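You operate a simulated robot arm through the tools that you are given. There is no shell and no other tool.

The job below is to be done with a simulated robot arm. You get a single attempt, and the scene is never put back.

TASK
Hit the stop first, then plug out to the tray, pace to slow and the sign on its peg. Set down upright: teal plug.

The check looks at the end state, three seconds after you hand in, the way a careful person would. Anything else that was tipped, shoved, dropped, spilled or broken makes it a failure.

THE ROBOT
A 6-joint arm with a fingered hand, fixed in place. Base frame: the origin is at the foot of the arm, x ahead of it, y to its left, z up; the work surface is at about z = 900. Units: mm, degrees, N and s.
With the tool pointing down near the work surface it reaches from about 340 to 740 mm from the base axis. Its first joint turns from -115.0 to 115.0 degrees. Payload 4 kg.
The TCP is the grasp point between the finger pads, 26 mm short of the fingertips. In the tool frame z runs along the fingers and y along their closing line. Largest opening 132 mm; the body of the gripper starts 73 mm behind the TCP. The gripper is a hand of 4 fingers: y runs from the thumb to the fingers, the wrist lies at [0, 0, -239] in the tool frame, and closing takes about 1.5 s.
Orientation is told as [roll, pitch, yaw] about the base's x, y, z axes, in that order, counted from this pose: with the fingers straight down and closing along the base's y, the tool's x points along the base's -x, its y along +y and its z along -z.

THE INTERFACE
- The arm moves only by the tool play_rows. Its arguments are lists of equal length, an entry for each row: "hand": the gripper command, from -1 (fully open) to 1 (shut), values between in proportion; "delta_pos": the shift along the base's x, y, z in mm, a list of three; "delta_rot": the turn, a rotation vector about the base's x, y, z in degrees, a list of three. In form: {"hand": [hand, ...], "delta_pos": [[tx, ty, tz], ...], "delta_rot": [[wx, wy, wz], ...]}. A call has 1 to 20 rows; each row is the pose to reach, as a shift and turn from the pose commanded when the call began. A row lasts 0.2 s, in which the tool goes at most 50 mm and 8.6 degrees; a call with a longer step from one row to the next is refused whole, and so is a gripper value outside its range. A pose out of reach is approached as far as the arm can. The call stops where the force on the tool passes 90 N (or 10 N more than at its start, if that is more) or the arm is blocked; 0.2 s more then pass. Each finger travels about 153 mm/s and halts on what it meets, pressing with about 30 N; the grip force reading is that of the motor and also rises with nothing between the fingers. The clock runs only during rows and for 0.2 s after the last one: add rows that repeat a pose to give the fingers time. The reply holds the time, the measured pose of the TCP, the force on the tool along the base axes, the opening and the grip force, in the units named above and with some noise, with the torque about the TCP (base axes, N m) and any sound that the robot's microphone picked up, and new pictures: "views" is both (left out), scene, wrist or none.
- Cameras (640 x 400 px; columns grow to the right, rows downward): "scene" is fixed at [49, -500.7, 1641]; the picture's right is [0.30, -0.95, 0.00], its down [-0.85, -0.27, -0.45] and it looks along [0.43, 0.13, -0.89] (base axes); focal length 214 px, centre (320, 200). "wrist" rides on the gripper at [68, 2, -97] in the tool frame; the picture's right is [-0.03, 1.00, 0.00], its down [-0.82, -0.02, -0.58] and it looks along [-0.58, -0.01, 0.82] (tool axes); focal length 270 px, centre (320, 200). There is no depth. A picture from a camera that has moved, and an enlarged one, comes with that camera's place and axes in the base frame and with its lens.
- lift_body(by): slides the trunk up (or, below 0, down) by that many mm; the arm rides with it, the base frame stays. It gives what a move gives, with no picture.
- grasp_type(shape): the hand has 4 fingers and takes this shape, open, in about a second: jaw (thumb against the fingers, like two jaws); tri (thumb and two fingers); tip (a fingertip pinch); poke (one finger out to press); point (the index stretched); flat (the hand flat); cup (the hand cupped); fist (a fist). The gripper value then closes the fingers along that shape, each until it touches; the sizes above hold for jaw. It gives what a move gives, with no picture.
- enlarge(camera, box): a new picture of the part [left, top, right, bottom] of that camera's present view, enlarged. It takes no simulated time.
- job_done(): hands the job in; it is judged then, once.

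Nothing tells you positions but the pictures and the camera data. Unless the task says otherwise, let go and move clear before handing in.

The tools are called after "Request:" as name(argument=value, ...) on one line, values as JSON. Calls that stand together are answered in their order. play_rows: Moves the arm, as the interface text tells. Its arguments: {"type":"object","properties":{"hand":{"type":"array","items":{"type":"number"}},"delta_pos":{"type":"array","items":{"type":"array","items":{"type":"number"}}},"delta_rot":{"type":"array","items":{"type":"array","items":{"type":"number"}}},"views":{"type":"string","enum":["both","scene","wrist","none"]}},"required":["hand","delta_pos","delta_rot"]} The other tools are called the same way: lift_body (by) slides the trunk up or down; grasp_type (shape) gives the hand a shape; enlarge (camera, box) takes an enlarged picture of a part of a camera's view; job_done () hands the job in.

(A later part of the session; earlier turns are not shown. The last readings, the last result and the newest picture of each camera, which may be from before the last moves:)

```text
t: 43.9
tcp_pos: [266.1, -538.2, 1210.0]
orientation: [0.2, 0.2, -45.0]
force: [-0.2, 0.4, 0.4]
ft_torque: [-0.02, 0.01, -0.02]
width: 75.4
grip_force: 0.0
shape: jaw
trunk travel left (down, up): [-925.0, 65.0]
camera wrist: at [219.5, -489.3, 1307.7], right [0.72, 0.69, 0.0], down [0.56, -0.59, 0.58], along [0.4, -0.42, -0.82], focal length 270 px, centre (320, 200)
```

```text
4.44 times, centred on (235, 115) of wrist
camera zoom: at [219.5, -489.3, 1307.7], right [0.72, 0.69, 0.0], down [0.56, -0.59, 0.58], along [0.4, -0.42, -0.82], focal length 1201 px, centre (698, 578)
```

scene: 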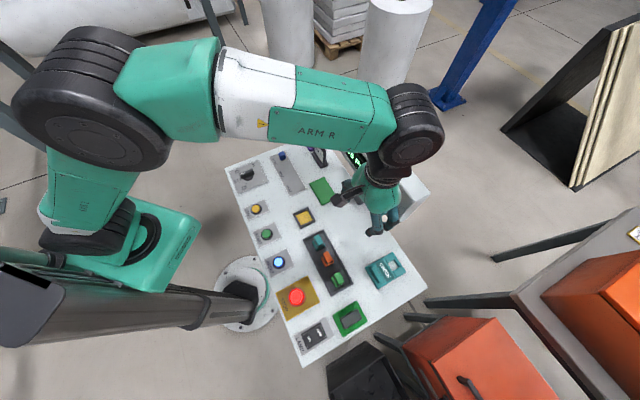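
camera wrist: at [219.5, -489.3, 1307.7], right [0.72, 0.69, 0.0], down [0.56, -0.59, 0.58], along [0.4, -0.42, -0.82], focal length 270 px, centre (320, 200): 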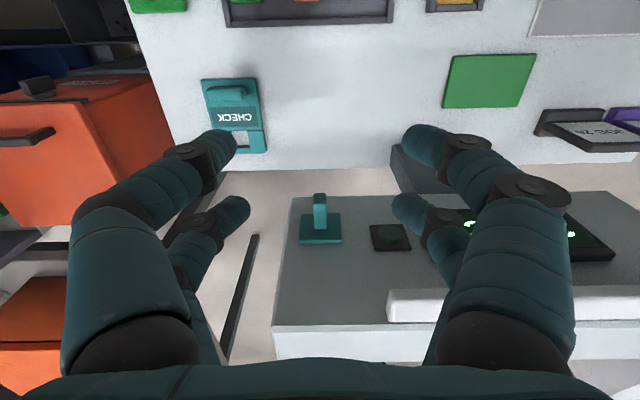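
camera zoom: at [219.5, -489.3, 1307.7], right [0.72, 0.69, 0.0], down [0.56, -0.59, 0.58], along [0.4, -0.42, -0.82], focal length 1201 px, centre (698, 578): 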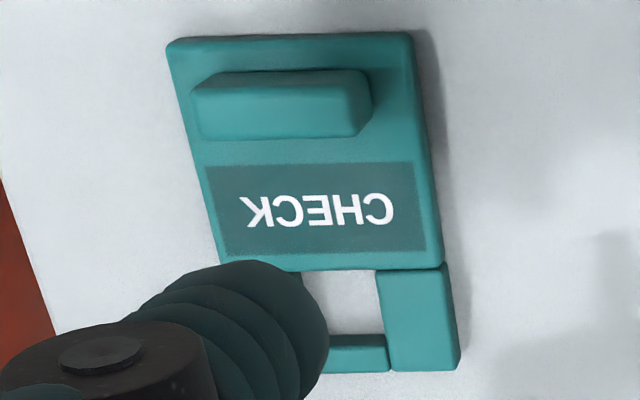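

The peg is a horizontal stem with e2 (depth) running about 641–675, its top at z≈1110 and a lip to about 1116. The sign's tab is about 46×14×24 mm, centred near (194,-643), and its hole is about 26 mm square. I'll turn to −135° and go above the tab.

Request:
play_rows(hand=[-0.2, -0.2, -0.2, -0.2, -0.2, -0.2, -0.2, -0.2, -0.2, -0.2, -0.2, -0.2, -0.2], delta_pos=[[-12, -6, 0], [-24, -12, 0], [-36, -20, 0], [-46, -30, 0], [-54, -42, 0], [-60, -55, -10], [-64, -66, -35], [-67, -77, -60], [-69, -87, -85], [-71, -96, -110], [-72.2, -104, -135], [-72.2, -106.1, -155], [-72.2, -106.1, -170]], delta_rot=[[0, 0, -7], [0, 0, -14], [0, 0, -21], [0, 0, -28], [0, 0, -35], [0, 0, -42], [0, 0, -49], [0, 0, -56], [0, 0, -63], [0, 0, -70], [0, 0, -77], [0, 0, -84], [0, 0, -90]])

Request:
enlarge(camera="wrist", box=[200, 50, 440, 230])

Request:
enlarge(camera="scene", box=[340, 200, 450, 300])

```text
t: 46.7
tcp_pos: [193.4, -643.1, 1040.9]
orientation: [0.0, 0.0, -135.1]
force: [0.1, -0.8, 0.2]
ft_torque: [-0.01, 0.04, -0.02]
width: 75.3
grip_force: 0.1
shape: jaw
trunk travel left (down, up): [-925.0, 65.0]
camera wrist: at [244.2, -597.0, 1137.4], right [0.69, -0.73, 0.0], down [-0.59, -0.56, 0.58], along [-0.42, -0.4, -0.82], focal length 270 px, centre (320, 200)
```

scene: 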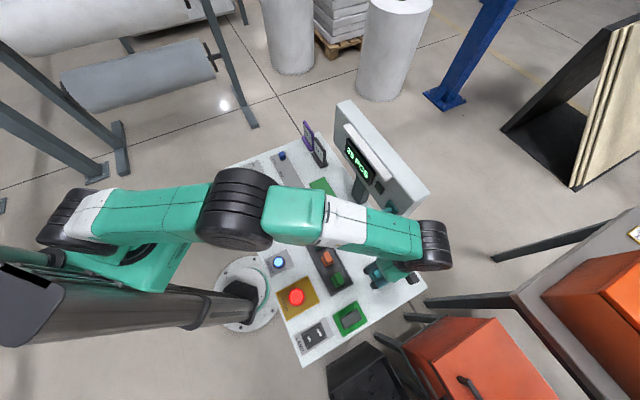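
wrist: 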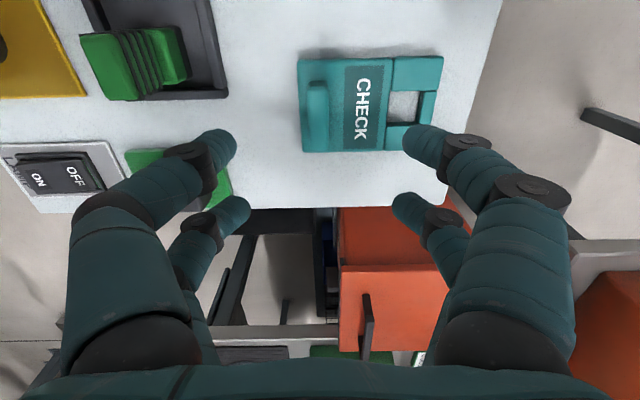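

```text
2.22 times, centred on (320, 140) of wrist
camera zoom: at [244.2, -597.0, 1137.4], right [0.69, -0.73, 0.0], down [-0.59, -0.56, 0.58], along [-0.42, -0.4, -0.82], focal length 601 px, centre (320, 333)
```

zoom: 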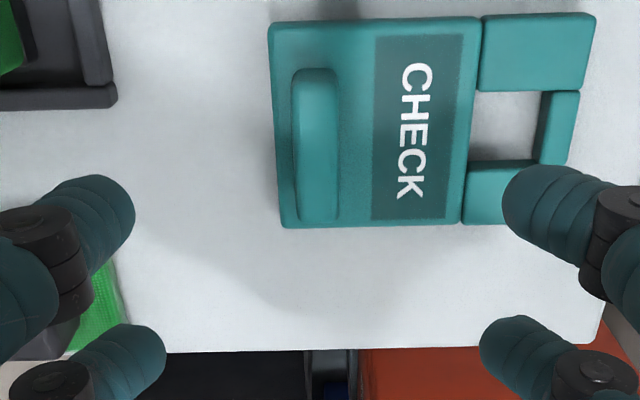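

```text
4.00 times, centred on (395, 250) of scene
camera zoom: at [49.0, -500.7, 1641.0], right [0.3, -0.95, 0.0], down [-0.85, -0.27, -0.45], along [0.43, 0.13, -0.89], focal length 858 px, centre (20, 0)
```

zoom: 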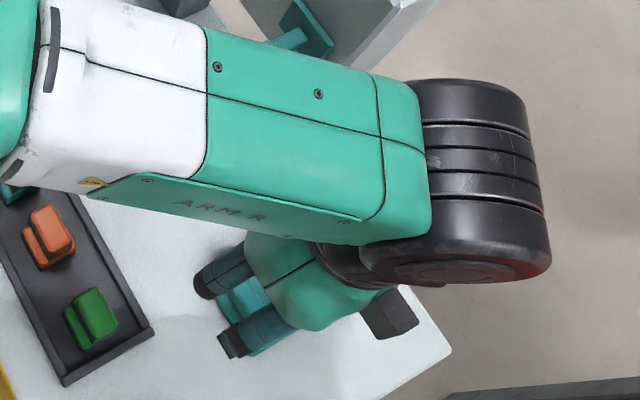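

The tab is centred between the finger pairs. I'll lower so the fingertips are just above the sign's face.

Request:
play_rows(hand=[-0.2, -0.2, -0.2, -0.2, -0.2, -0.2], delta_pos=[[-0.5, -0.5, -30], [-0.5, -0.5, -60], [-0.5, -0.5, -84], [-0.5, -0.5, -96], [-0.5, -0.5, -102], [-0.5, -0.5, -102]], delta_rot=[[0, 0, 0], [0, 0, 0], [0, 0, 0], [0, 0, 0], [0, 0, 0], [0, 0, 0]])

Request:
enlarge(camera="wrist", box=[200, 80, 440, 260])

```text
t: 48.1
tcp_pos: [192.1, -644.3, 939.5]
orientation: [0.1, 0.0, -135.1]
force: [-0.1, 0.3, 4.9]
ft_torque: [-0.13, -0.13, 0.04]
width: 75.1
grip_force: 0.1
shape: jaw
trunk travel left (down, up): [-925.0, 65.0]
camera wrist: at [243.5, -596.1, 1035.9], right [0.69, -0.72, 0.0], down [-0.59, -0.56, 0.58], along [-0.42, -0.4, -0.82], focal length 270 px, centre (320, 200)
```

scene: 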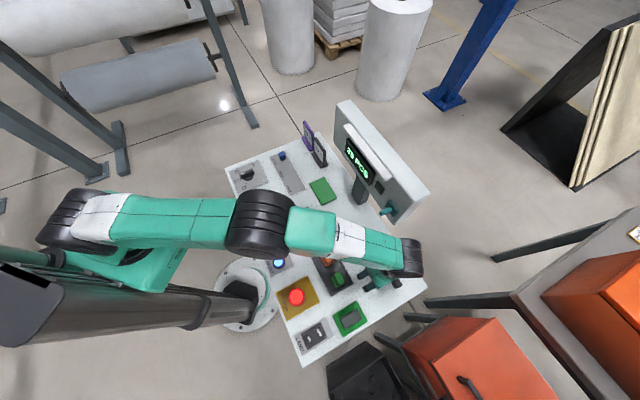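
wrist: 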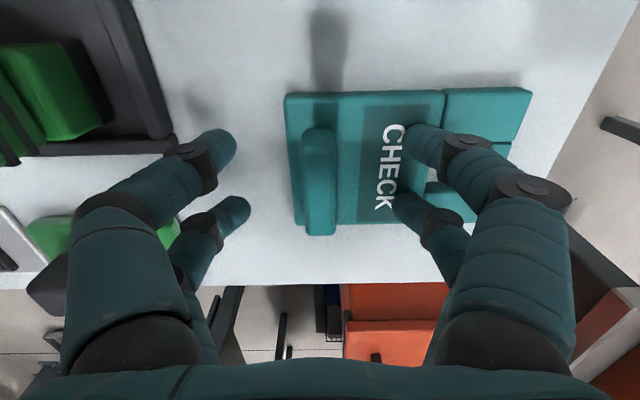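

```text
2.22 times, centred on (320, 170) of wrist
camera zoom: at [243.5, -596.1, 1035.9], right [0.69, -0.72, 0.0], down [-0.59, -0.56, 0.58], along [-0.42, -0.4, -0.82], focal length 601 px, centre (320, 267)
```

zoom: 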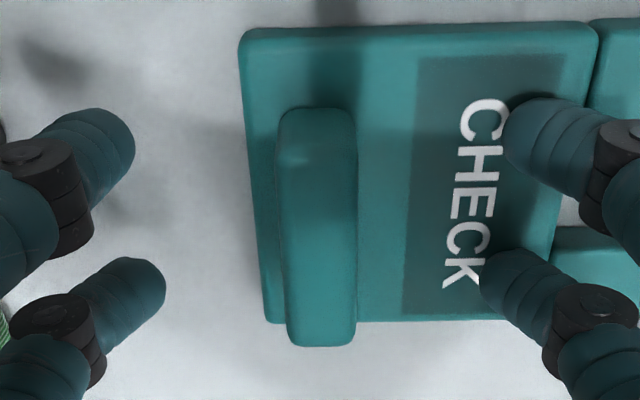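

The far fingertips just touch the sign's face (about 5 N). I'll raise 4 mm, then close on the tab.

Request:
play_rows(hand=[-0.2, -0.2, 0.1, 0.4, 0.7, 1, 1, 1, 1, 1], delta_pos=[[0, 0, 2], [0, 0, 4], [0, 0, 4], [0, 0, 4], [0, 0, 4], [0, 0, 4], [0, 0, 4], [0, 0, 4], [0, 0, 4], [0, 0, 4]], delta_rot=[[0, 0, 0], [0, 0, 0], [0, 0, 0], [0, 0, 0], [0, 0, 0], [0, 0, 0], [0, 0, 0], [0, 0, 0], [0, 0, 0], [0, 0, 0]], views="wrist")

Request:
enlarge(camera="wrist", box=[200, 80, 440, 260])

```text
t: 50.3
tcp_pos: [191.9, -644.3, 942.0]
orientation: [-0.1, 0.0, -135.0]
force: [0.1, -0.4, -0.6]
ft_torque: [0.0, 0.02, 0.03]
width: 9.4
grip_force: 30.3
shape: tri
trunk travel left (down, up): [-925.0, 65.0]
camera wrist: at [243.7, -596.4, 1039.4], right [0.69, -0.72, 0.0], down [-0.59, -0.56, 0.58], along [-0.42, -0.4, -0.82], focal length 270 px, centre (320, 200)
```

wrist: 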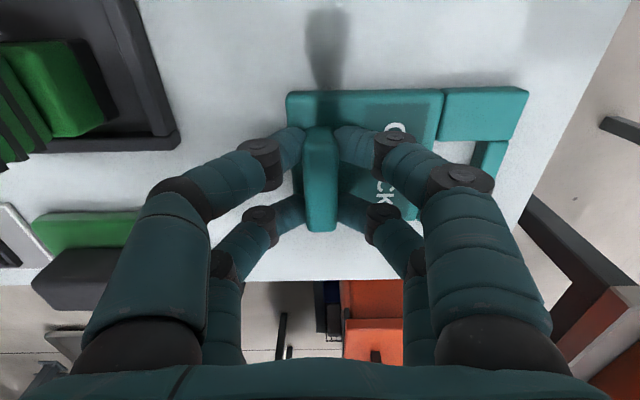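

```text
2.22 times, centred on (320, 170) of wrist
camera zoom: at [243.7, -596.4, 1039.4], right [0.69, -0.72, 0.0], down [-0.59, -0.56, 0.58], along [-0.42, -0.4, -0.82], focal length 601 px, centre (320, 267)
```

zoom: 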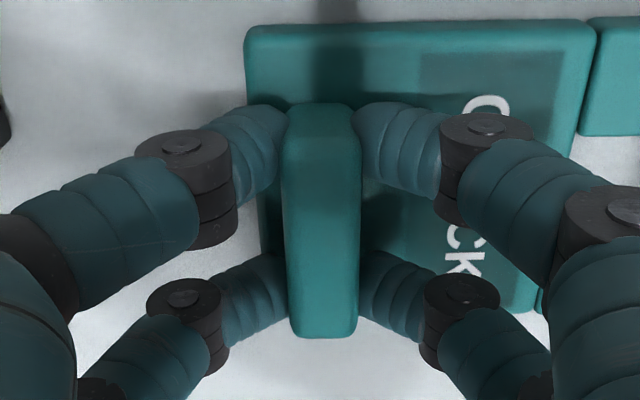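

Both finger pairs hold the tab. I'll lift slowly.

Request:
play_rows(hand=[1, 1, 1, 1, 1, 1, 1], delta_pos=[[0, 0, 5], [0, 0, 15], [0, 0, 30], [0, 0, 50], [0, 0, 70], [0, 0, 90], [0, 0, 90]], delta_rot=[[0, 0, 0], [0, 0, 0], [0, 0, 0], [0, 0, 0], [0, 0, 0], [0, 0, 0], [0, 0, 0]])

Request:
enlarge(camera="wrist", box=[200, 80, 440, 260])

Request:
enlarge(camera="scene", box=[340, 190, 460, 310])

```text
t: 51.9
tcp_pos: [193.1, -642.3, 1032.6]
orientation: [0.0, 0.0, -135.0]
force: [0.2, 0.6, -0.6]
ft_torque: [0.03, 0.02, -0.01]
width: 9.5
grip_force: 29.5
shape: tri
trunk travel left (down, up): [-925.0, 65.0]
camera wrist: at [243.8, -596.8, 1129.1], right [0.69, -0.72, 0.0], down [-0.59, -0.56, 0.58], along [-0.42, -0.4, -0.82], focal length 270 px, centre (320, 200)
```

scene: 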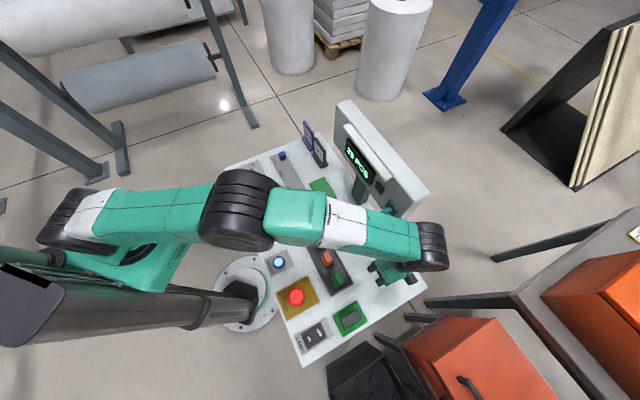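
wrist: 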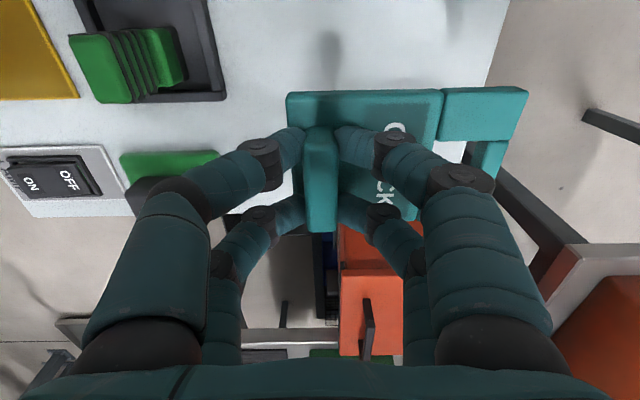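

```text
2.22 times, centred on (320, 170) of wrist
camera zoom: at [243.8, -596.8, 1129.1], right [0.69, -0.72, 0.0], down [-0.59, -0.56, 0.58], along [-0.42, -0.4, -0.82], focal length 601 px, centre (320, 267)
```

zoom: 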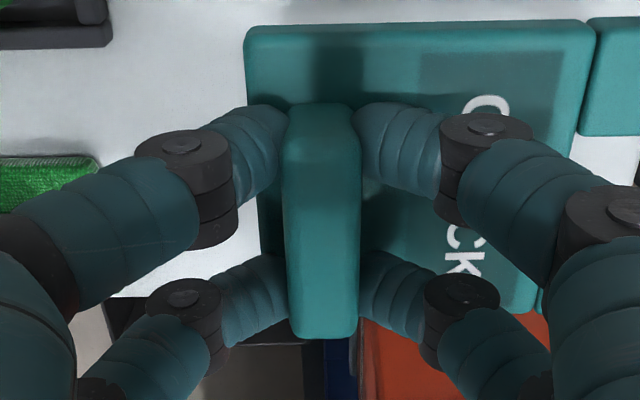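

```text
3.33 times, centred on (400, 250) of scene
camera zoom: at [49.0, -500.7, 1641.0], right [0.3, -0.95, 0.0], down [-0.85, -0.27, -0.45], along [0.43, 0.13, -0.89], focal length 715 px, centre (53, 33)
```

zoom: 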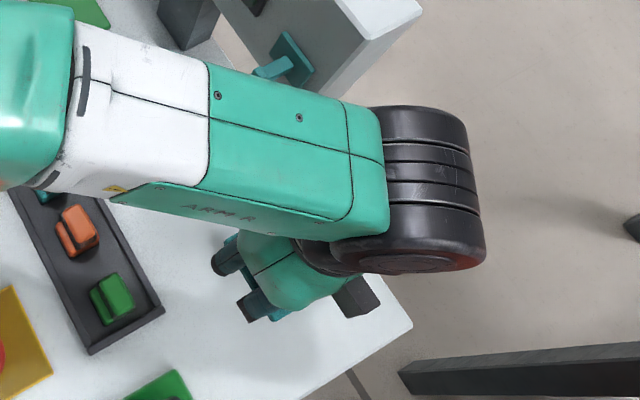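

The sign is held firmly and level. I'll look at the hole's position in the hand before turning it.

Request:
enlarge(camera="wrist", box=[390, 70, 550, 220])

Request:
enlarge(camera="wrist", box=[270, 70, 450, 250])

```text
2.67 times, centred on (470, 145) of wrist
camera zoom: at [243.8, -596.8, 1129.1], right [0.69, -0.72, 0.0], down [-0.59, -0.56, 0.58], along [-0.42, -0.4, -0.82], focal length 721 px, centre (-80, 347)
```

zoom: 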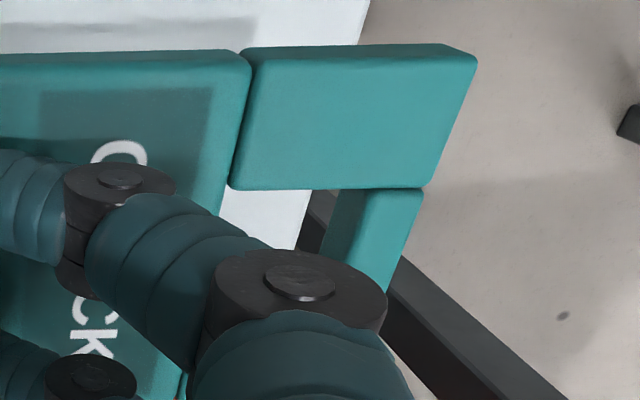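

```text
2.22 times, centred on (360, 160) of wrist
camera zoom: at [243.8, -596.8, 1129.1], right [0.69, -0.72, 0.0], down [-0.59, -0.56, 0.58], along [-0.42, -0.4, -0.82], focal length 601 px, centre (231, 289)
```

zoom: 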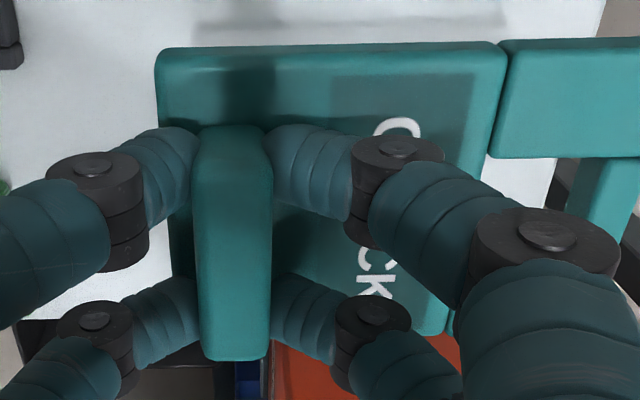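

Sign geometry in the hand: the hole is centred about 72 mm from the tab along the closing line and the plate is about 34–42 mm ahead of the TCP. I'll raise and back off from the panel, then start tilting the hand forward about the desk's long axis.

Request:
play_rows(hand=[1, 1, 1, 1, 1, 1, 1, 1, 1], delta_pos=[[-10, 10, 20], [-25, 25, 45], [-40, 40, 70], [-50.9, 50.9, 90], [-50.9, 50.9, 90], [-50.9, 50.9, 90], [-50.9, 50.9, 90], [-50.9, 50.9, 90], [-50.9, 50.9, 90]], delta_rot=[[0, 0, 0], [0, 0, 0], [0, 0, 0], [0, 0, 0], [-5.657, -5.657, 0], [-11.314, -11.314, 0], [-16.97, -16.97, 0], [-22.63, -22.63, 0], [-28.28, -28.28, 0]])

Request:
enlarge(camera="scene", box=[320, 180, 460, 310])

```text
t: 53.9
tcp_pos: [141.9, -592.7, 1123.3]
orientation: [40.0, 0.0, -135.1]
force: [0.2, -0.6, -0.8]
ft_torque: [0.01, 0.01, 0.0]
width: 9.4
grip_force: 30.5
shape: tri
trunk travel left (down, up): [-925.0, 65.0]
camera wrist: at [148.2, -501.5, 1197.9], right [0.52, -0.56, 0.64], down [-0.85, -0.3, 0.43], along [-0.05, -0.77, -0.63], focal length 270 px, centre (320, 200)
```

scene: 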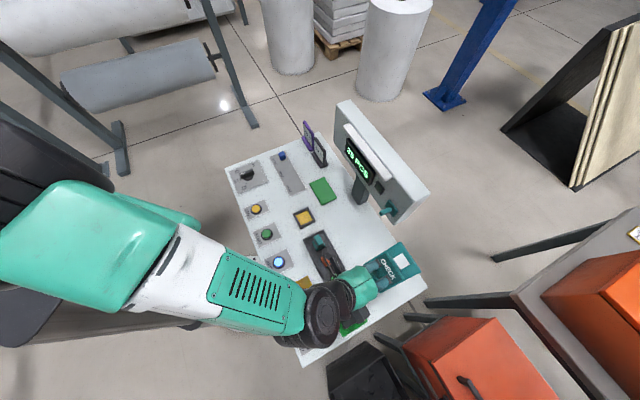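
wrist: 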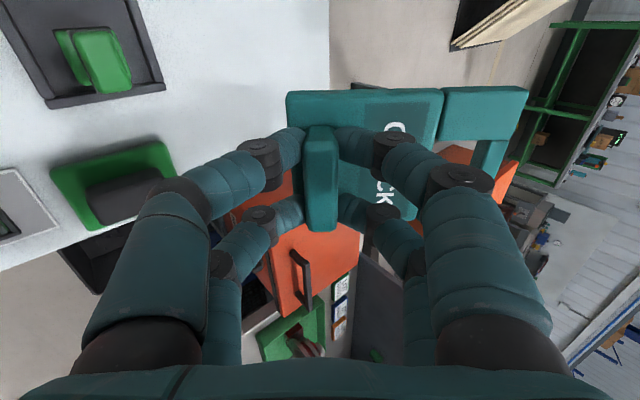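

```text
3.08 times, centred on (390, 245) of scene
camera zoom: at [49.0, -500.7, 1641.0], right [0.3, -0.95, 0.0], down [-0.85, -0.27, -0.45], along [0.43, 0.13, -0.89], focal length 660 px, centre (105, 62)
```

zoom: 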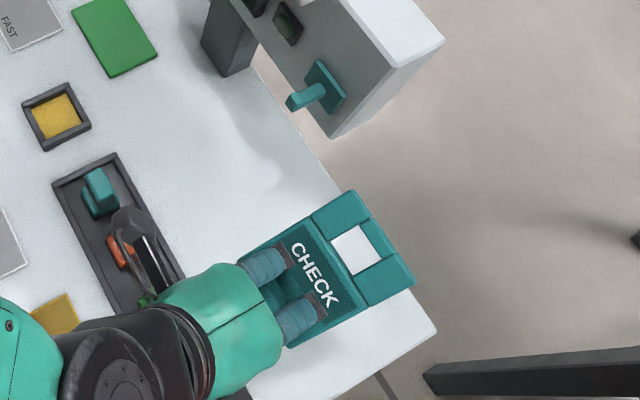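

The tilt works as planned. I'll continue to 80°.

Request:
play_rows(hand=[1, 1, 1, 1, 1, 1], delta_pos=[[0, 0, 0], [0, 0, 0], [0, 0, 0], [0, 0, 0], [0, 0, 0], [0, 0, 0]], delta_rot=[[-5.657, -5.657, 0], [-11.314, -11.314, 0], [-16.97, -16.97, 0], [-22.63, -22.63, 0], [-28.28, -28.28, 0], [-28.28, -28.28, 0]])

Request:
enlarge(camera="scene", box=[300, 180, 440, 310])

```text
t: 55.3
tcp_pos: [143.4, -593.1, 1121.9]
orientation: [80.1, 0.0, -135.0]
force: [-0.4, 0.1, -0.7]
ft_torque: [0.02, 0.01, -0.02]
width: 9.6
grip_force: 30.9
shape: tri
trunk travel left (down, up): [-925.0, 65.0]
camera wrist: at [124.6, -477.2, 1141.5], right [0.1, -0.14, 0.98], down [-0.98, -0.17, 0.08], along [0.16, -0.98, -0.15], focal length 270 px, centre (320, 200)
```

scene: 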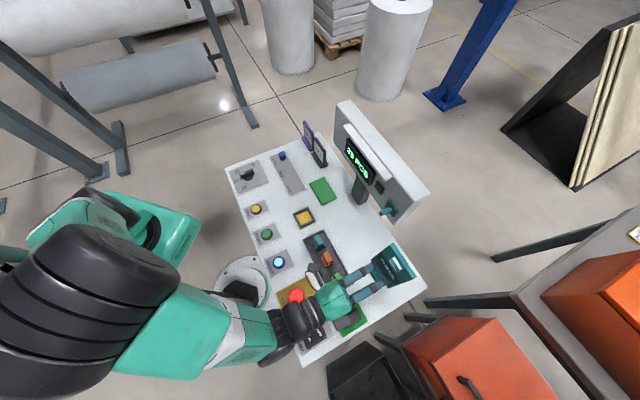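
wrist: 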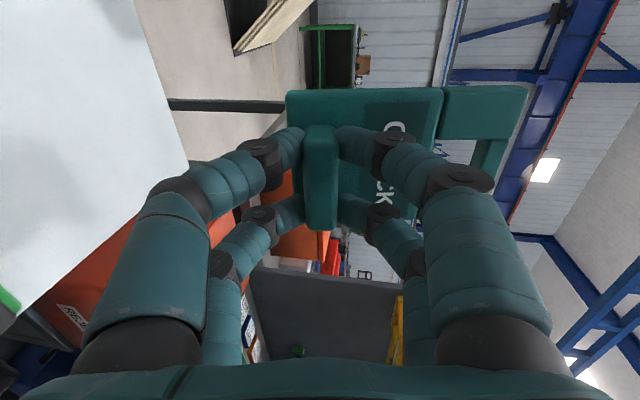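

```text
3.08 times, centred on (370, 245) of scene
camera zoom: at [49.0, -500.7, 1641.0], right [0.3, -0.95, 0.0], down [-0.85, -0.27, -0.45], along [0.43, 0.13, -0.89], focal length 660 px, centre (166, 62)
```

zoom: 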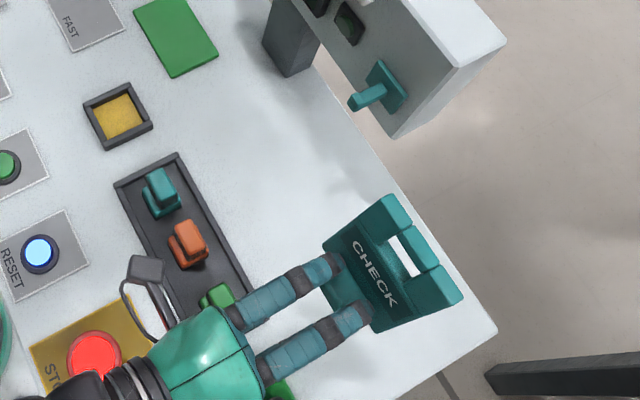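

80° reached with the sign nearly upright and the hole on top. I'll shift sideways in front of the peg, staying back from it, and look.

Request:
play_rows(hand=[1, 1, 1, 1, 1, 1, 1, 1, 1], delta_pos=[[21.6, 14.5, 0], [43, 29, 0], [64.7, 43.4, 0], [86, 58, 0], [107.8, 72.4, 0], [107.8, 72.4, -25], [107.8, 72.4, -50], [107.8, 72.4, -62], [107.8, 72.4, -62]], delta_rot=[[0, 0, 0], [0, 0, 0], [0, 0, 0], [0, 0, 0], [0, 0, 0], [0, 0, 0], [0, 0, 0], [0, 0, 0], [0, 0, 0]])

Request:
enlarge(camera="scene", box=[320, 140, 440, 260])

Request:
enlarge(camera="wrist", box=[400, 50, 560, 220])

```text
t: 57.3
tcp_pos: [248.7, -572.4, 1096.1]
orientation: [79.4, 1.4, -134.4]
force: [0.6, 0.3, -1.4]
ft_torque: [0.06, 0.0, 0.01]
width: 9.5
grip_force: 29.9
shape: tri
out of reach, approached as far as the arm can: row 3, 4, 5, 6, 7, 8, 9
trunk travel left (down, up): [-925.0, 65.0]
camera wrist: at [229.1, -457.8, 1118.2], right [0.1, -0.16, 0.98], down [-0.98, -0.18, 0.07], along [0.17, -0.97, -0.18], focal length 270 px, centre (320, 200)
```

scene: 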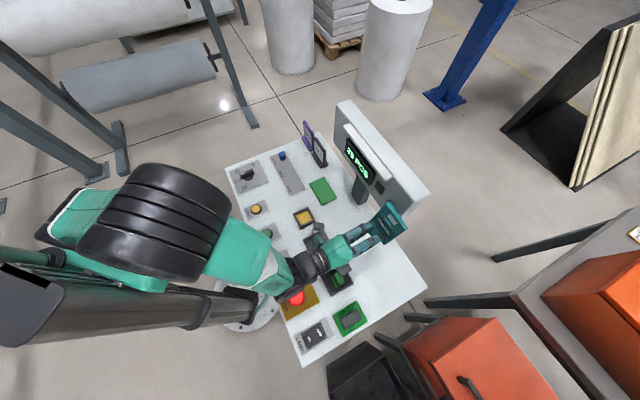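
wrist: 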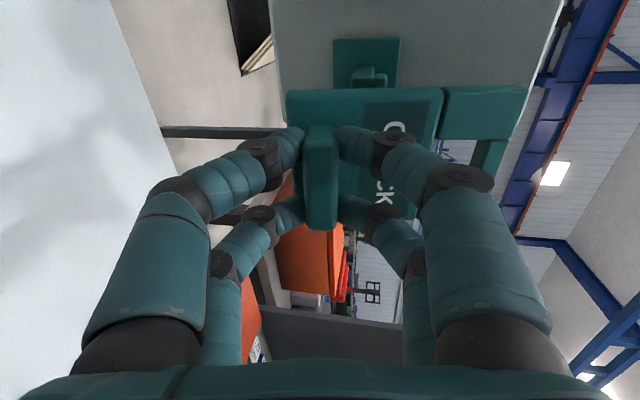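

```text
3.33 times, centred on (380, 200) of scene
camera zoom: at [49.0, -500.7, 1641.0], right [0.3, -0.95, 0.0], down [-0.85, -0.27, -0.45], along [0.43, 0.13, -0.89], focal length 715 px, centre (120, 200)
```

zoom: 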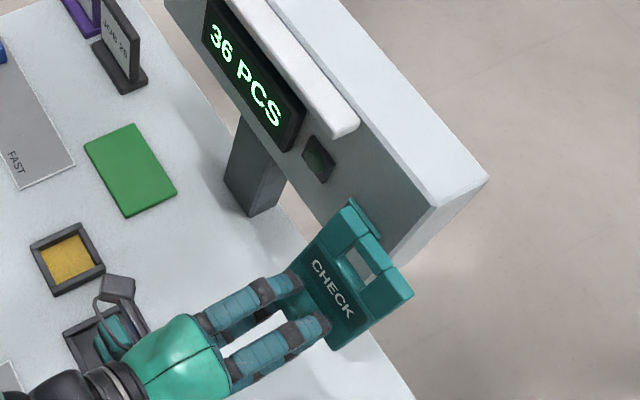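

```text
2.35 times, centred on (480, 135) of wrist
camera zoom: at [229.1, -457.8, 1118.2], right [0.1, -0.16, 0.98], down [-0.98, -0.18, 0.07], along [0.17, -0.97, -0.18], focal length 636 px, centre (-56, 353)
```

zoom: 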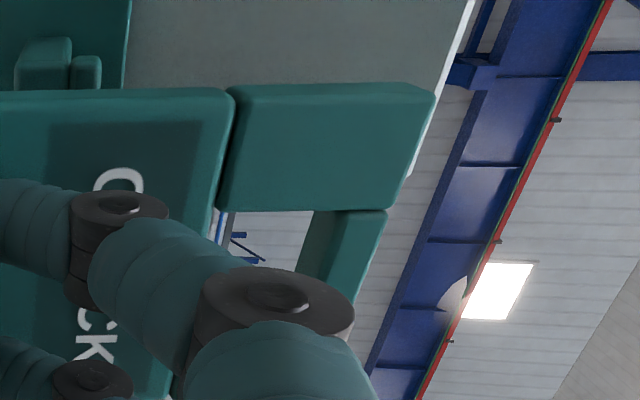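

The arm can't get the wrist that close to its base at this height, so it stopped short with the sign about 15 mm in front of the peg tip, touching nothing. I'll raise the arm here, then lower the trunk later to gain reach. First, straight up.

Request:
play_rows(hand=[1, 1, 1, 1, 1], delta_pos=[[0, 0, 30], [0, 0, 60], [0, 0, 90], [0, 0, 90], [0, 0, 90]], delta_rot=[[0, 0, 0], [0, 0, 0], [0, 0, 0], [0, 0, 0], [0, 0, 0]])

```text
t: 58.5
tcp_pos: [248.1, -572.8, 1186.5]
orientation: [80.0, -0.1, -135.0]
force: [0.2, 0.2, -0.3]
ft_torque: [0.02, 0.03, 0.0]
width: 9.4
grip_force: 30.3
shape: tri
trunk travel left (down, up): [-925.0, 65.0]
camera wrist: at [230.8, -457.3, 1206.1], right [0.11, -0.14, 0.98], down [-0.98, -0.17, 0.08], along [0.16, -0.97, -0.16], focal length 270 px, centre (320, 200)
```

scene: 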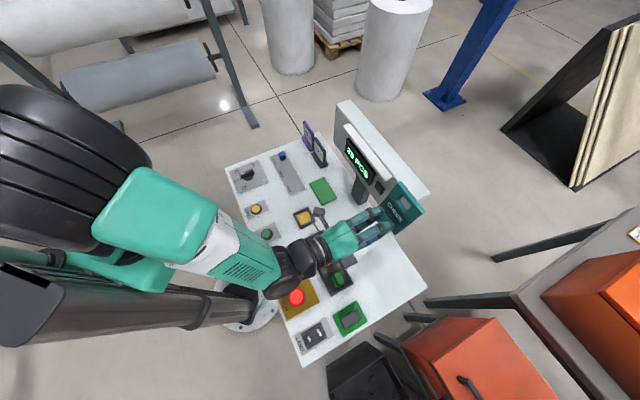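
wrist: 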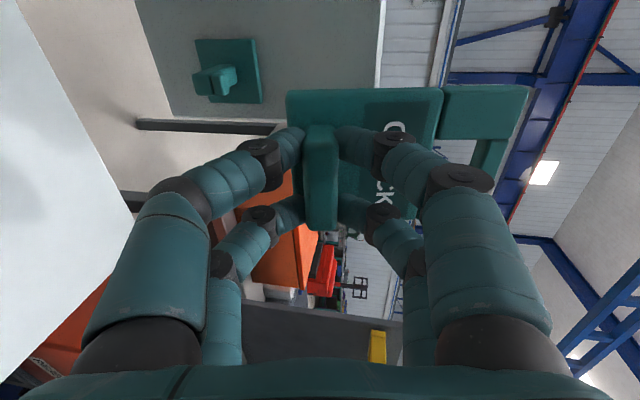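

The commanded pose follows the reached pose, which is good. I'll line up with the peg laterally, higher and farther back, and then lower the trunk.

Request:
play_rows(hand=[1, 1, 1, 1, 1], delta_pos=[[-8, 8, 20], [-10, 15, 40], [0, 30, 55], [8.7, 44.8, 64], [8.7, 44.8, 64]], delta_rot=[[0, 0, 0], [0, 0, 0], [0, 0, 0], [0, 0, 0], [0, 0, 0]])

Request:
enlarge(camera="scene", box=[0, 40, 460, 400])

```text
t: 59.7
tcp_pos: [256.0, -527.9, 1250.7]
orientation: [80.1, 0.0, -135.0]
force: [-0.5, 0.2, -0.6]
ft_torque: [0.02, 0.04, -0.01]
width: 9.3
grip_force: 29.9
shape: tri
trunk travel left (down, up): [-925.0, 65.0]
camera wrist: at [239.4, -412.6, 1269.5], right [0.1, -0.14, 0.98], down [-0.98, -0.17, 0.08], along [0.16, -0.97, -0.16], focal length 270 px, centre (320, 200)
```

scene: 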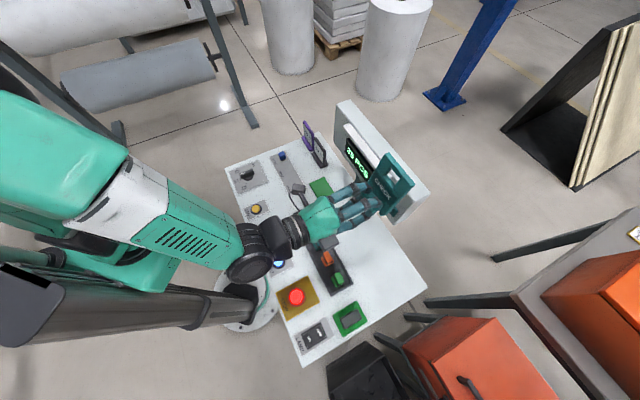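
wrist: 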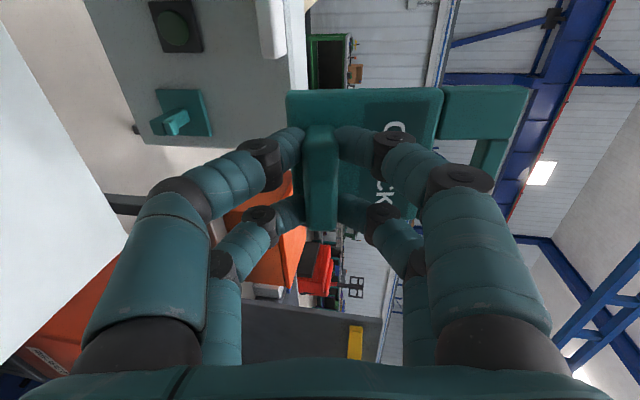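

```text
1.11 times, centred on (230, 220) of scene
camera zoom: at [49.0, -500.7, 1641.0], right [0.3, -0.95, 0.0], down [-0.85, -0.27, -0.45], along [0.43, 0.13, -0.89], focal length 238 px, centre (420, 178)
```

zoom: 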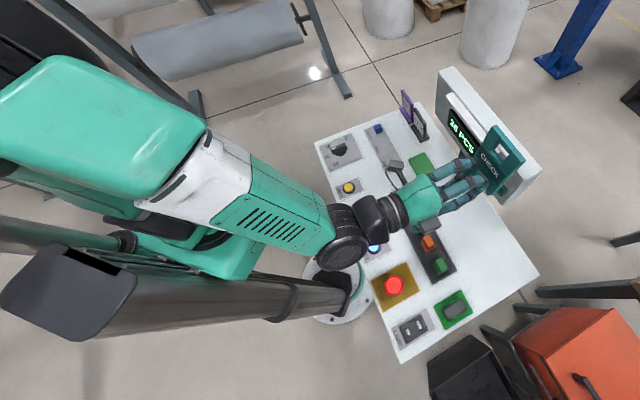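

Everything is clear. I'll lower the trunk in stages.

Request:
lift_body(by=-80)

Request:
enlarge(camera="scene", box=[0, 40, 460, 400])

```text
t: 60.9
tcp_pos: [257.1, -529.1, 1169.7]
orientation: [80.1, 0.0, -134.9]
force: [-0.3, 0.4, -0.9]
ft_torque: [0.01, 0.03, -0.05]
width: 9.2
grip_force: 29.5
shape: tri
trunk travel left (down, up): [-845.0, 145.0]
```

```text
1.11 times, centred on (230, 220) of scene
camera zoom: at [49.0, -500.7, 1641.0], right [0.3, -0.95, 0.0], down [-0.85, -0.27, -0.45], along [0.43, 0.13, -0.89], focal length 238 px, centre (420, 178)
```

zoom: 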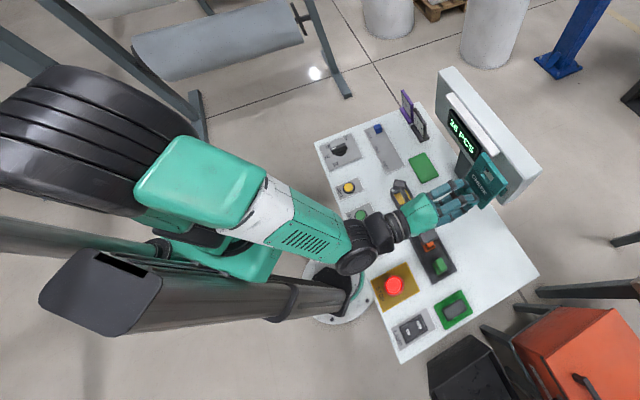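

Request:
lift_body(by=-90)

Request:
play_rows(hand=[1], delta_pos=[[0, 0, 0]], delta_rot=[[0, 0, 0]])

Request:
enlarge(camera="scene", box=[280, 140, 440, 300])

Request:
enlarge(camera="wrist", box=[260, 0, 560, 220])

```text
t: 62.1
tcp_pos: [257.0, -528.0, 1080.5]
orientation: [80.0, 0.0, -135.1]
force: [-0.6, -1.1, 0.0]
ft_torque: [0.03, 0.02, 0.01]
width: 9.6
grip_force: 29.7
shape: tri
trunk travel left (down, up): [-755.0, 235.0]
```

```text
t: 62.5
tcp_pos: [256.6, -529.2, 1080.2]
orientation: [80.0, 0.0, -135.0]
force: [-0.2, 0.6, -1.4]
ft_torque: [0.02, 0.03, -0.01]
width: 9.5
grip_force: 29.9
shape: tri
trunk travel left (down, up): [-755.0, 235.0]
camera wrist: at [239.4, -412.6, 1099.4], right [0.1, -0.14, 0.98], down [-0.98, -0.17, 0.08], along [0.16, -0.97, -0.16], focal length 270 px, centre (320, 200)
```

scene: 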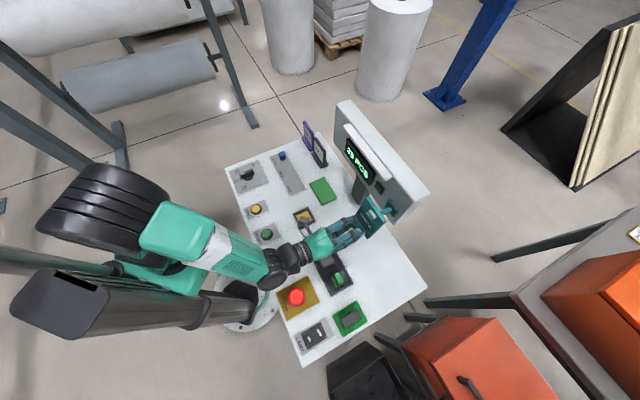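
wrist: 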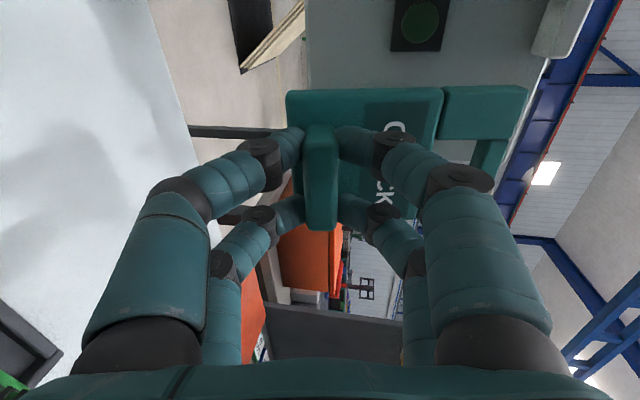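

```text
2.50 times, centred on (360, 220) of scene
camera zoom: at [49.0, -500.7, 1641.0], right [0.3, -0.95, 0.0], down [-0.85, -0.27, -0.45], along [0.43, 0.13, -0.89], focal length 536 px, centre (220, 150)
```

zoom: 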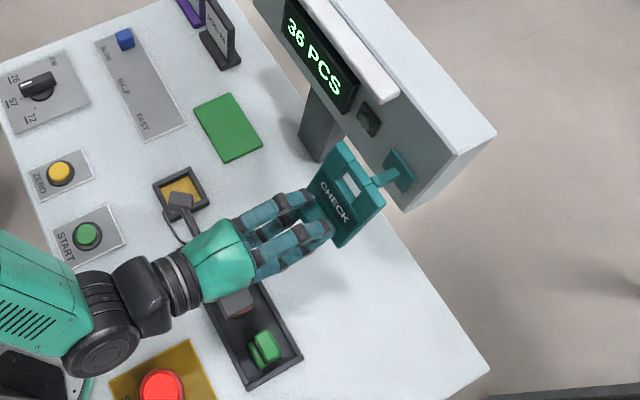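

```text
1.82 times, centred on (410, 110) of wrist
camera zoom: at [239.4, -412.6, 1099.4], right [0.1, -0.14, 0.98], down [-0.98, -0.17, 0.08], along [0.16, -0.97, -0.16], focal length 491 px, centre (156, 364)
```

zoom: 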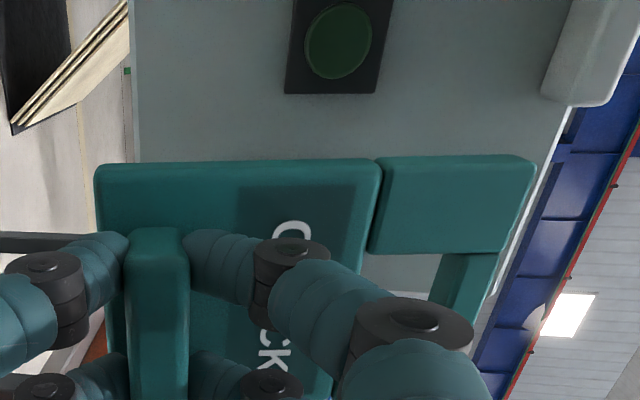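

The trunk move worked; the sign now stands in front of the peg with the arm in reach. I'll lower to insertion height and check the alignment from both cameras.

Request:
play_rows(hand=[1, 1, 1, 1], delta_pos=[[1, -1, -12], [2, -2, -26], [3.5, -3.5, -36.6], [3.5, -3.5, -36.6]], delta_rot=[[0, 0, 0], [0, 0, 0], [0, 0, 0], [0, 0, 0]])

Request:
enlarge(camera="scene", box=[350, 180, 430, 260])

Request:
enlarge(camera="wrist", box=[380, 60, 540, 220])

```text
t: 63.5
tcp_pos: [260.7, -531.4, 1045.0]
orientation: [80.0, 0.0, -135.0]
force: [0.4, 0.4, 0.1]
ft_torque: [0.01, 0.04, 0.0]
width: 9.4
grip_force: 30.0
shape: tri
trunk travel left (down, up): [-755.0, 235.0]
camera wrist: at [242.8, -416.1, 1062.8], right [0.11, -0.14, 0.98], down [-0.98, -0.17, 0.08], along [0.16, -0.97, -0.16], focal length 270 px, centre (320, 200)
```

scene: 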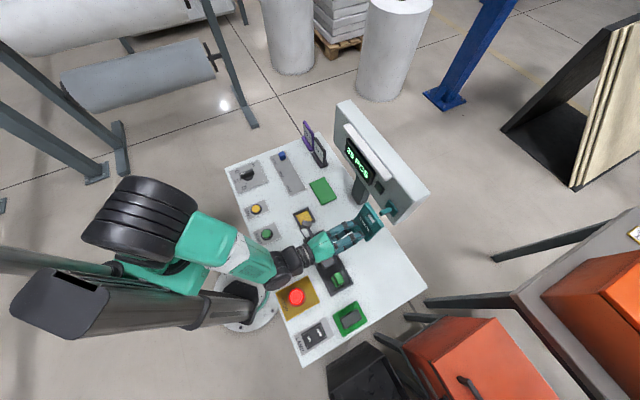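
wrist: 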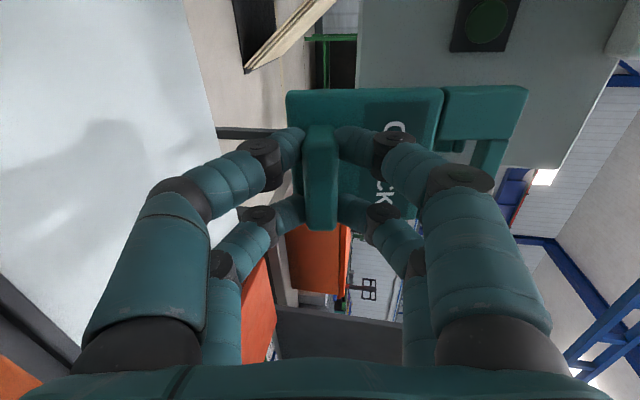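

```text
5.00 times, centred on (390, 220) of scene
camera zoom: at [49.0, -500.7, 1641.0], right [0.3, -0.95, 0.0], down [-0.85, -0.27, -0.45], along [0.43, 0.13, -0.89], focal length 1072 px, centre (-30, 100)
```

zoom: 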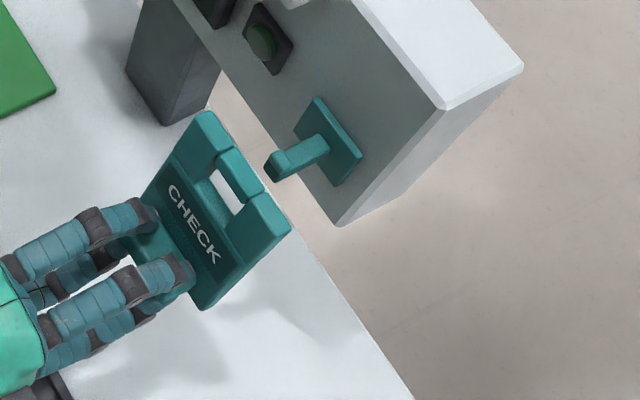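

```text
2.50 times, centred on (460, 140) of wrist
camera zoom: at [242.8, -416.1, 1062.8], right [0.11, -0.14, 0.98], down [-0.98, -0.17, 0.08], along [0.16, -0.97, -0.16], focal length 676 px, centre (-30, 350)
```

zoom: 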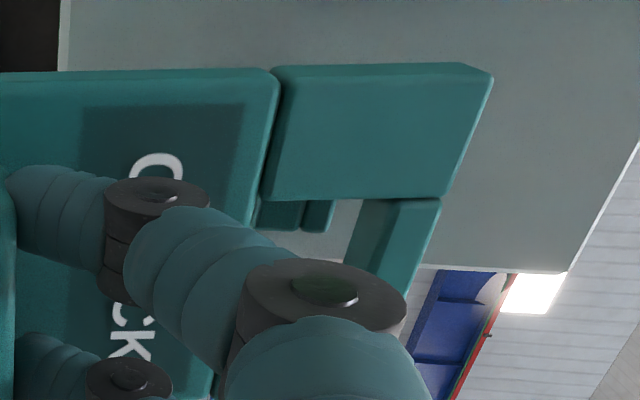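

Request:
enlarge(camera="wrist", box=[430, 120, 500, 180])

Request:
enlarge(camera="scene", box=[370, 190, 420, 235])

```text
6.67 times, centred on (465, 150) of wrist
camera zoom: at [242.8, -416.1, 1062.8], right [0.11, -0.14, 0.98], down [-0.98, -0.17, 0.08], along [0.16, -0.97, -0.16], focal length 1802 px, centre (-647, 533)
```

zoom: 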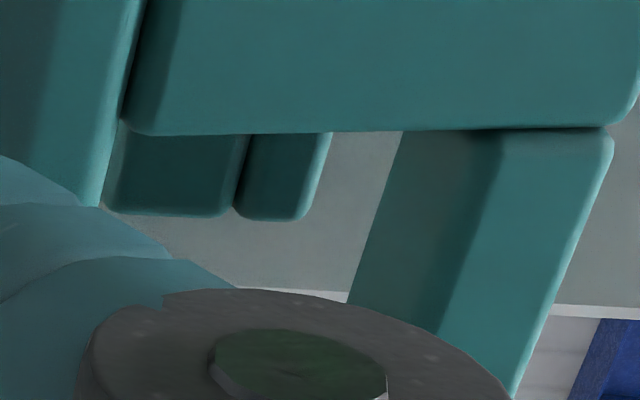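

```text
8.89 times, centred on (395, 212) of scene
camera zoom: at [49.0, -500.7, 1641.0], right [0.3, -0.95, 0.0], down [-0.85, -0.27, -0.45], along [0.43, 0.13, -0.89], focal length 1906 px, centre (-347, 89)
```

zoom: 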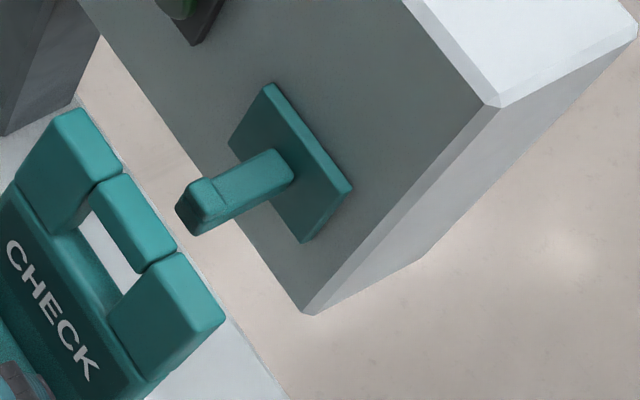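

I'm checking the peg's exact height against the hole with tighter views before moving in.

Request:
enlarge(camera="scene", box=[382, 196, 412, 218])

Request:
enlarge(camera="scene", box=[362, 192, 402, 236])

```text
16.00 times, centred on (397, 207) of scene
camera zoom: at [49.0, -500.7, 1641.0], right [0.3, -0.95, 0.0], down [-0.85, -0.27, -0.45], along [0.43, 0.13, -0.89], focal length 3432 px, centre (-912, 88)
```

zoom: 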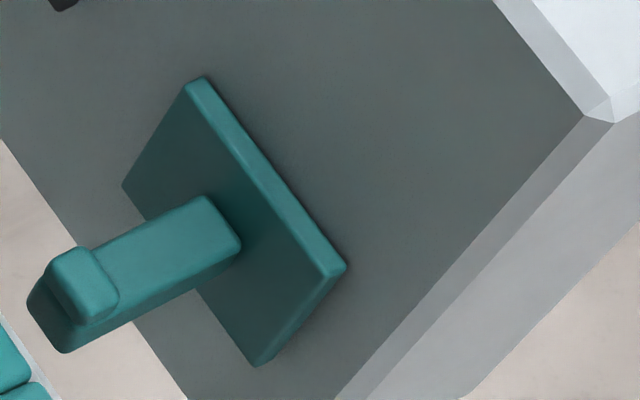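

```text
9.09 times, centred on (382, 214) of scene
camera zoom: at [49.0, -500.7, 1641.0], right [0.3, -0.95, 0.0], down [-0.85, -0.27, -0.45], along [0.43, 0.13, -0.89], focal length 1950 px, centre (-244, 73)
```

zoom: 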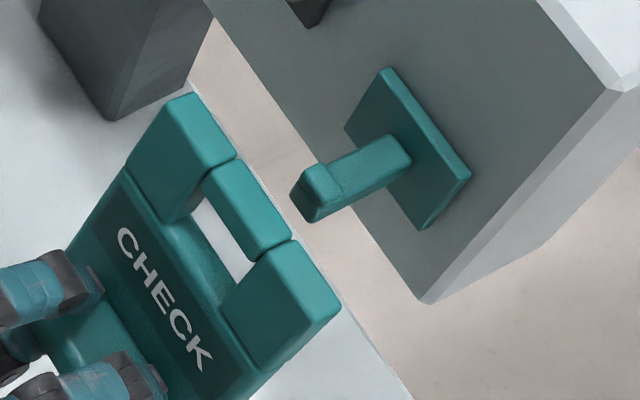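

I've re-derived the peg from the new view: tip at depth 636.5, stem z about 1104.5–1116.5, lip top about 1122.5. The sign must rise about 5 mm and shift 1.5 mm to pass cleanly. I'll do that and approach to just before the tip.

Request:
play_rows(hand=[1, 1, 1, 1, 1], delta_pos=[[-1.1, -1.1, 3], [-1.1, -1.1, 5.5], [5, -7.2, 5.5], [11.6, -13.8, 5.5], [11.6, -13.8, 5.5]], delta_rot=[[0, 0, 0], [0, 0, 0], [0, 0, 0], [0, 0, 0], [0, 0, 0]])

Request:
enlarge(camera="wrist", box=[430, 110, 510, 180])

Request:
enlarge(camera="scene", box=[365, 192, 405, 232])

```text
t: 64.7
tcp_pos: [272.4, -545.7, 1048.5]
orientation: [80.0, 0.0, -134.9]
force: [0.0, 0.8, 0.3]
ft_torque: [0.01, 0.04, 0.02]
width: 9.4
grip_force: 29.5
shape: tri
trunk travel left (down, up): [-755.0, 235.0]
camera wrist: at [254.5, -429.8, 1068.0], right [0.1, -0.14, 0.98], down [-0.98, -0.17, 0.08], along [0.16, -0.97, -0.16], focal length 270 px, centre (320, 200)
```

scene: 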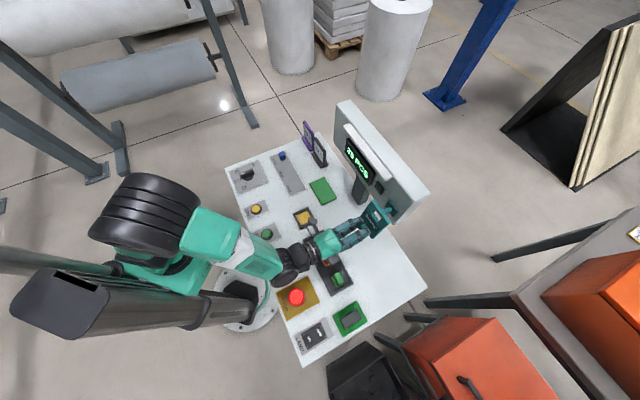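
wrist: 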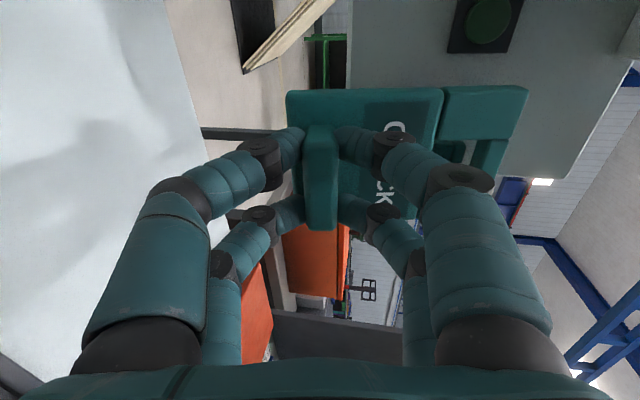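

```text
5.71 times, centred on (470, 145) of wrist
camera zoom: at [254.5, -429.8, 1068.0], right [0.1, -0.14, 0.98], down [-0.98, -0.17, 0.08], along [0.16, -0.97, -0.16], focal length 1544 px, centre (-537, 514)
```

zoom: 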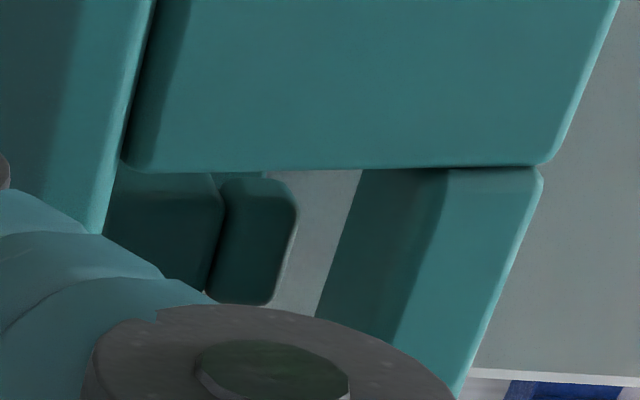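

```text
10.00 times, centred on (385, 212) of scene
camera zoom: at [49.0, -500.7, 1641.0], right [0.3, -0.95, 0.0], down [-0.85, -0.27, -0.45], along [0.43, 0.13, -0.89], focal length 2145 px, centre (-330, 80)
```

zoom: 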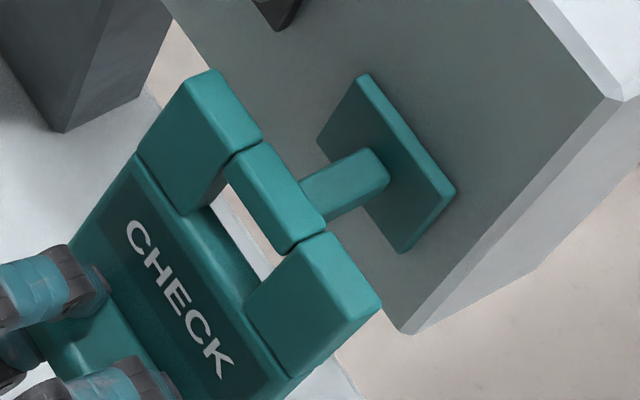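

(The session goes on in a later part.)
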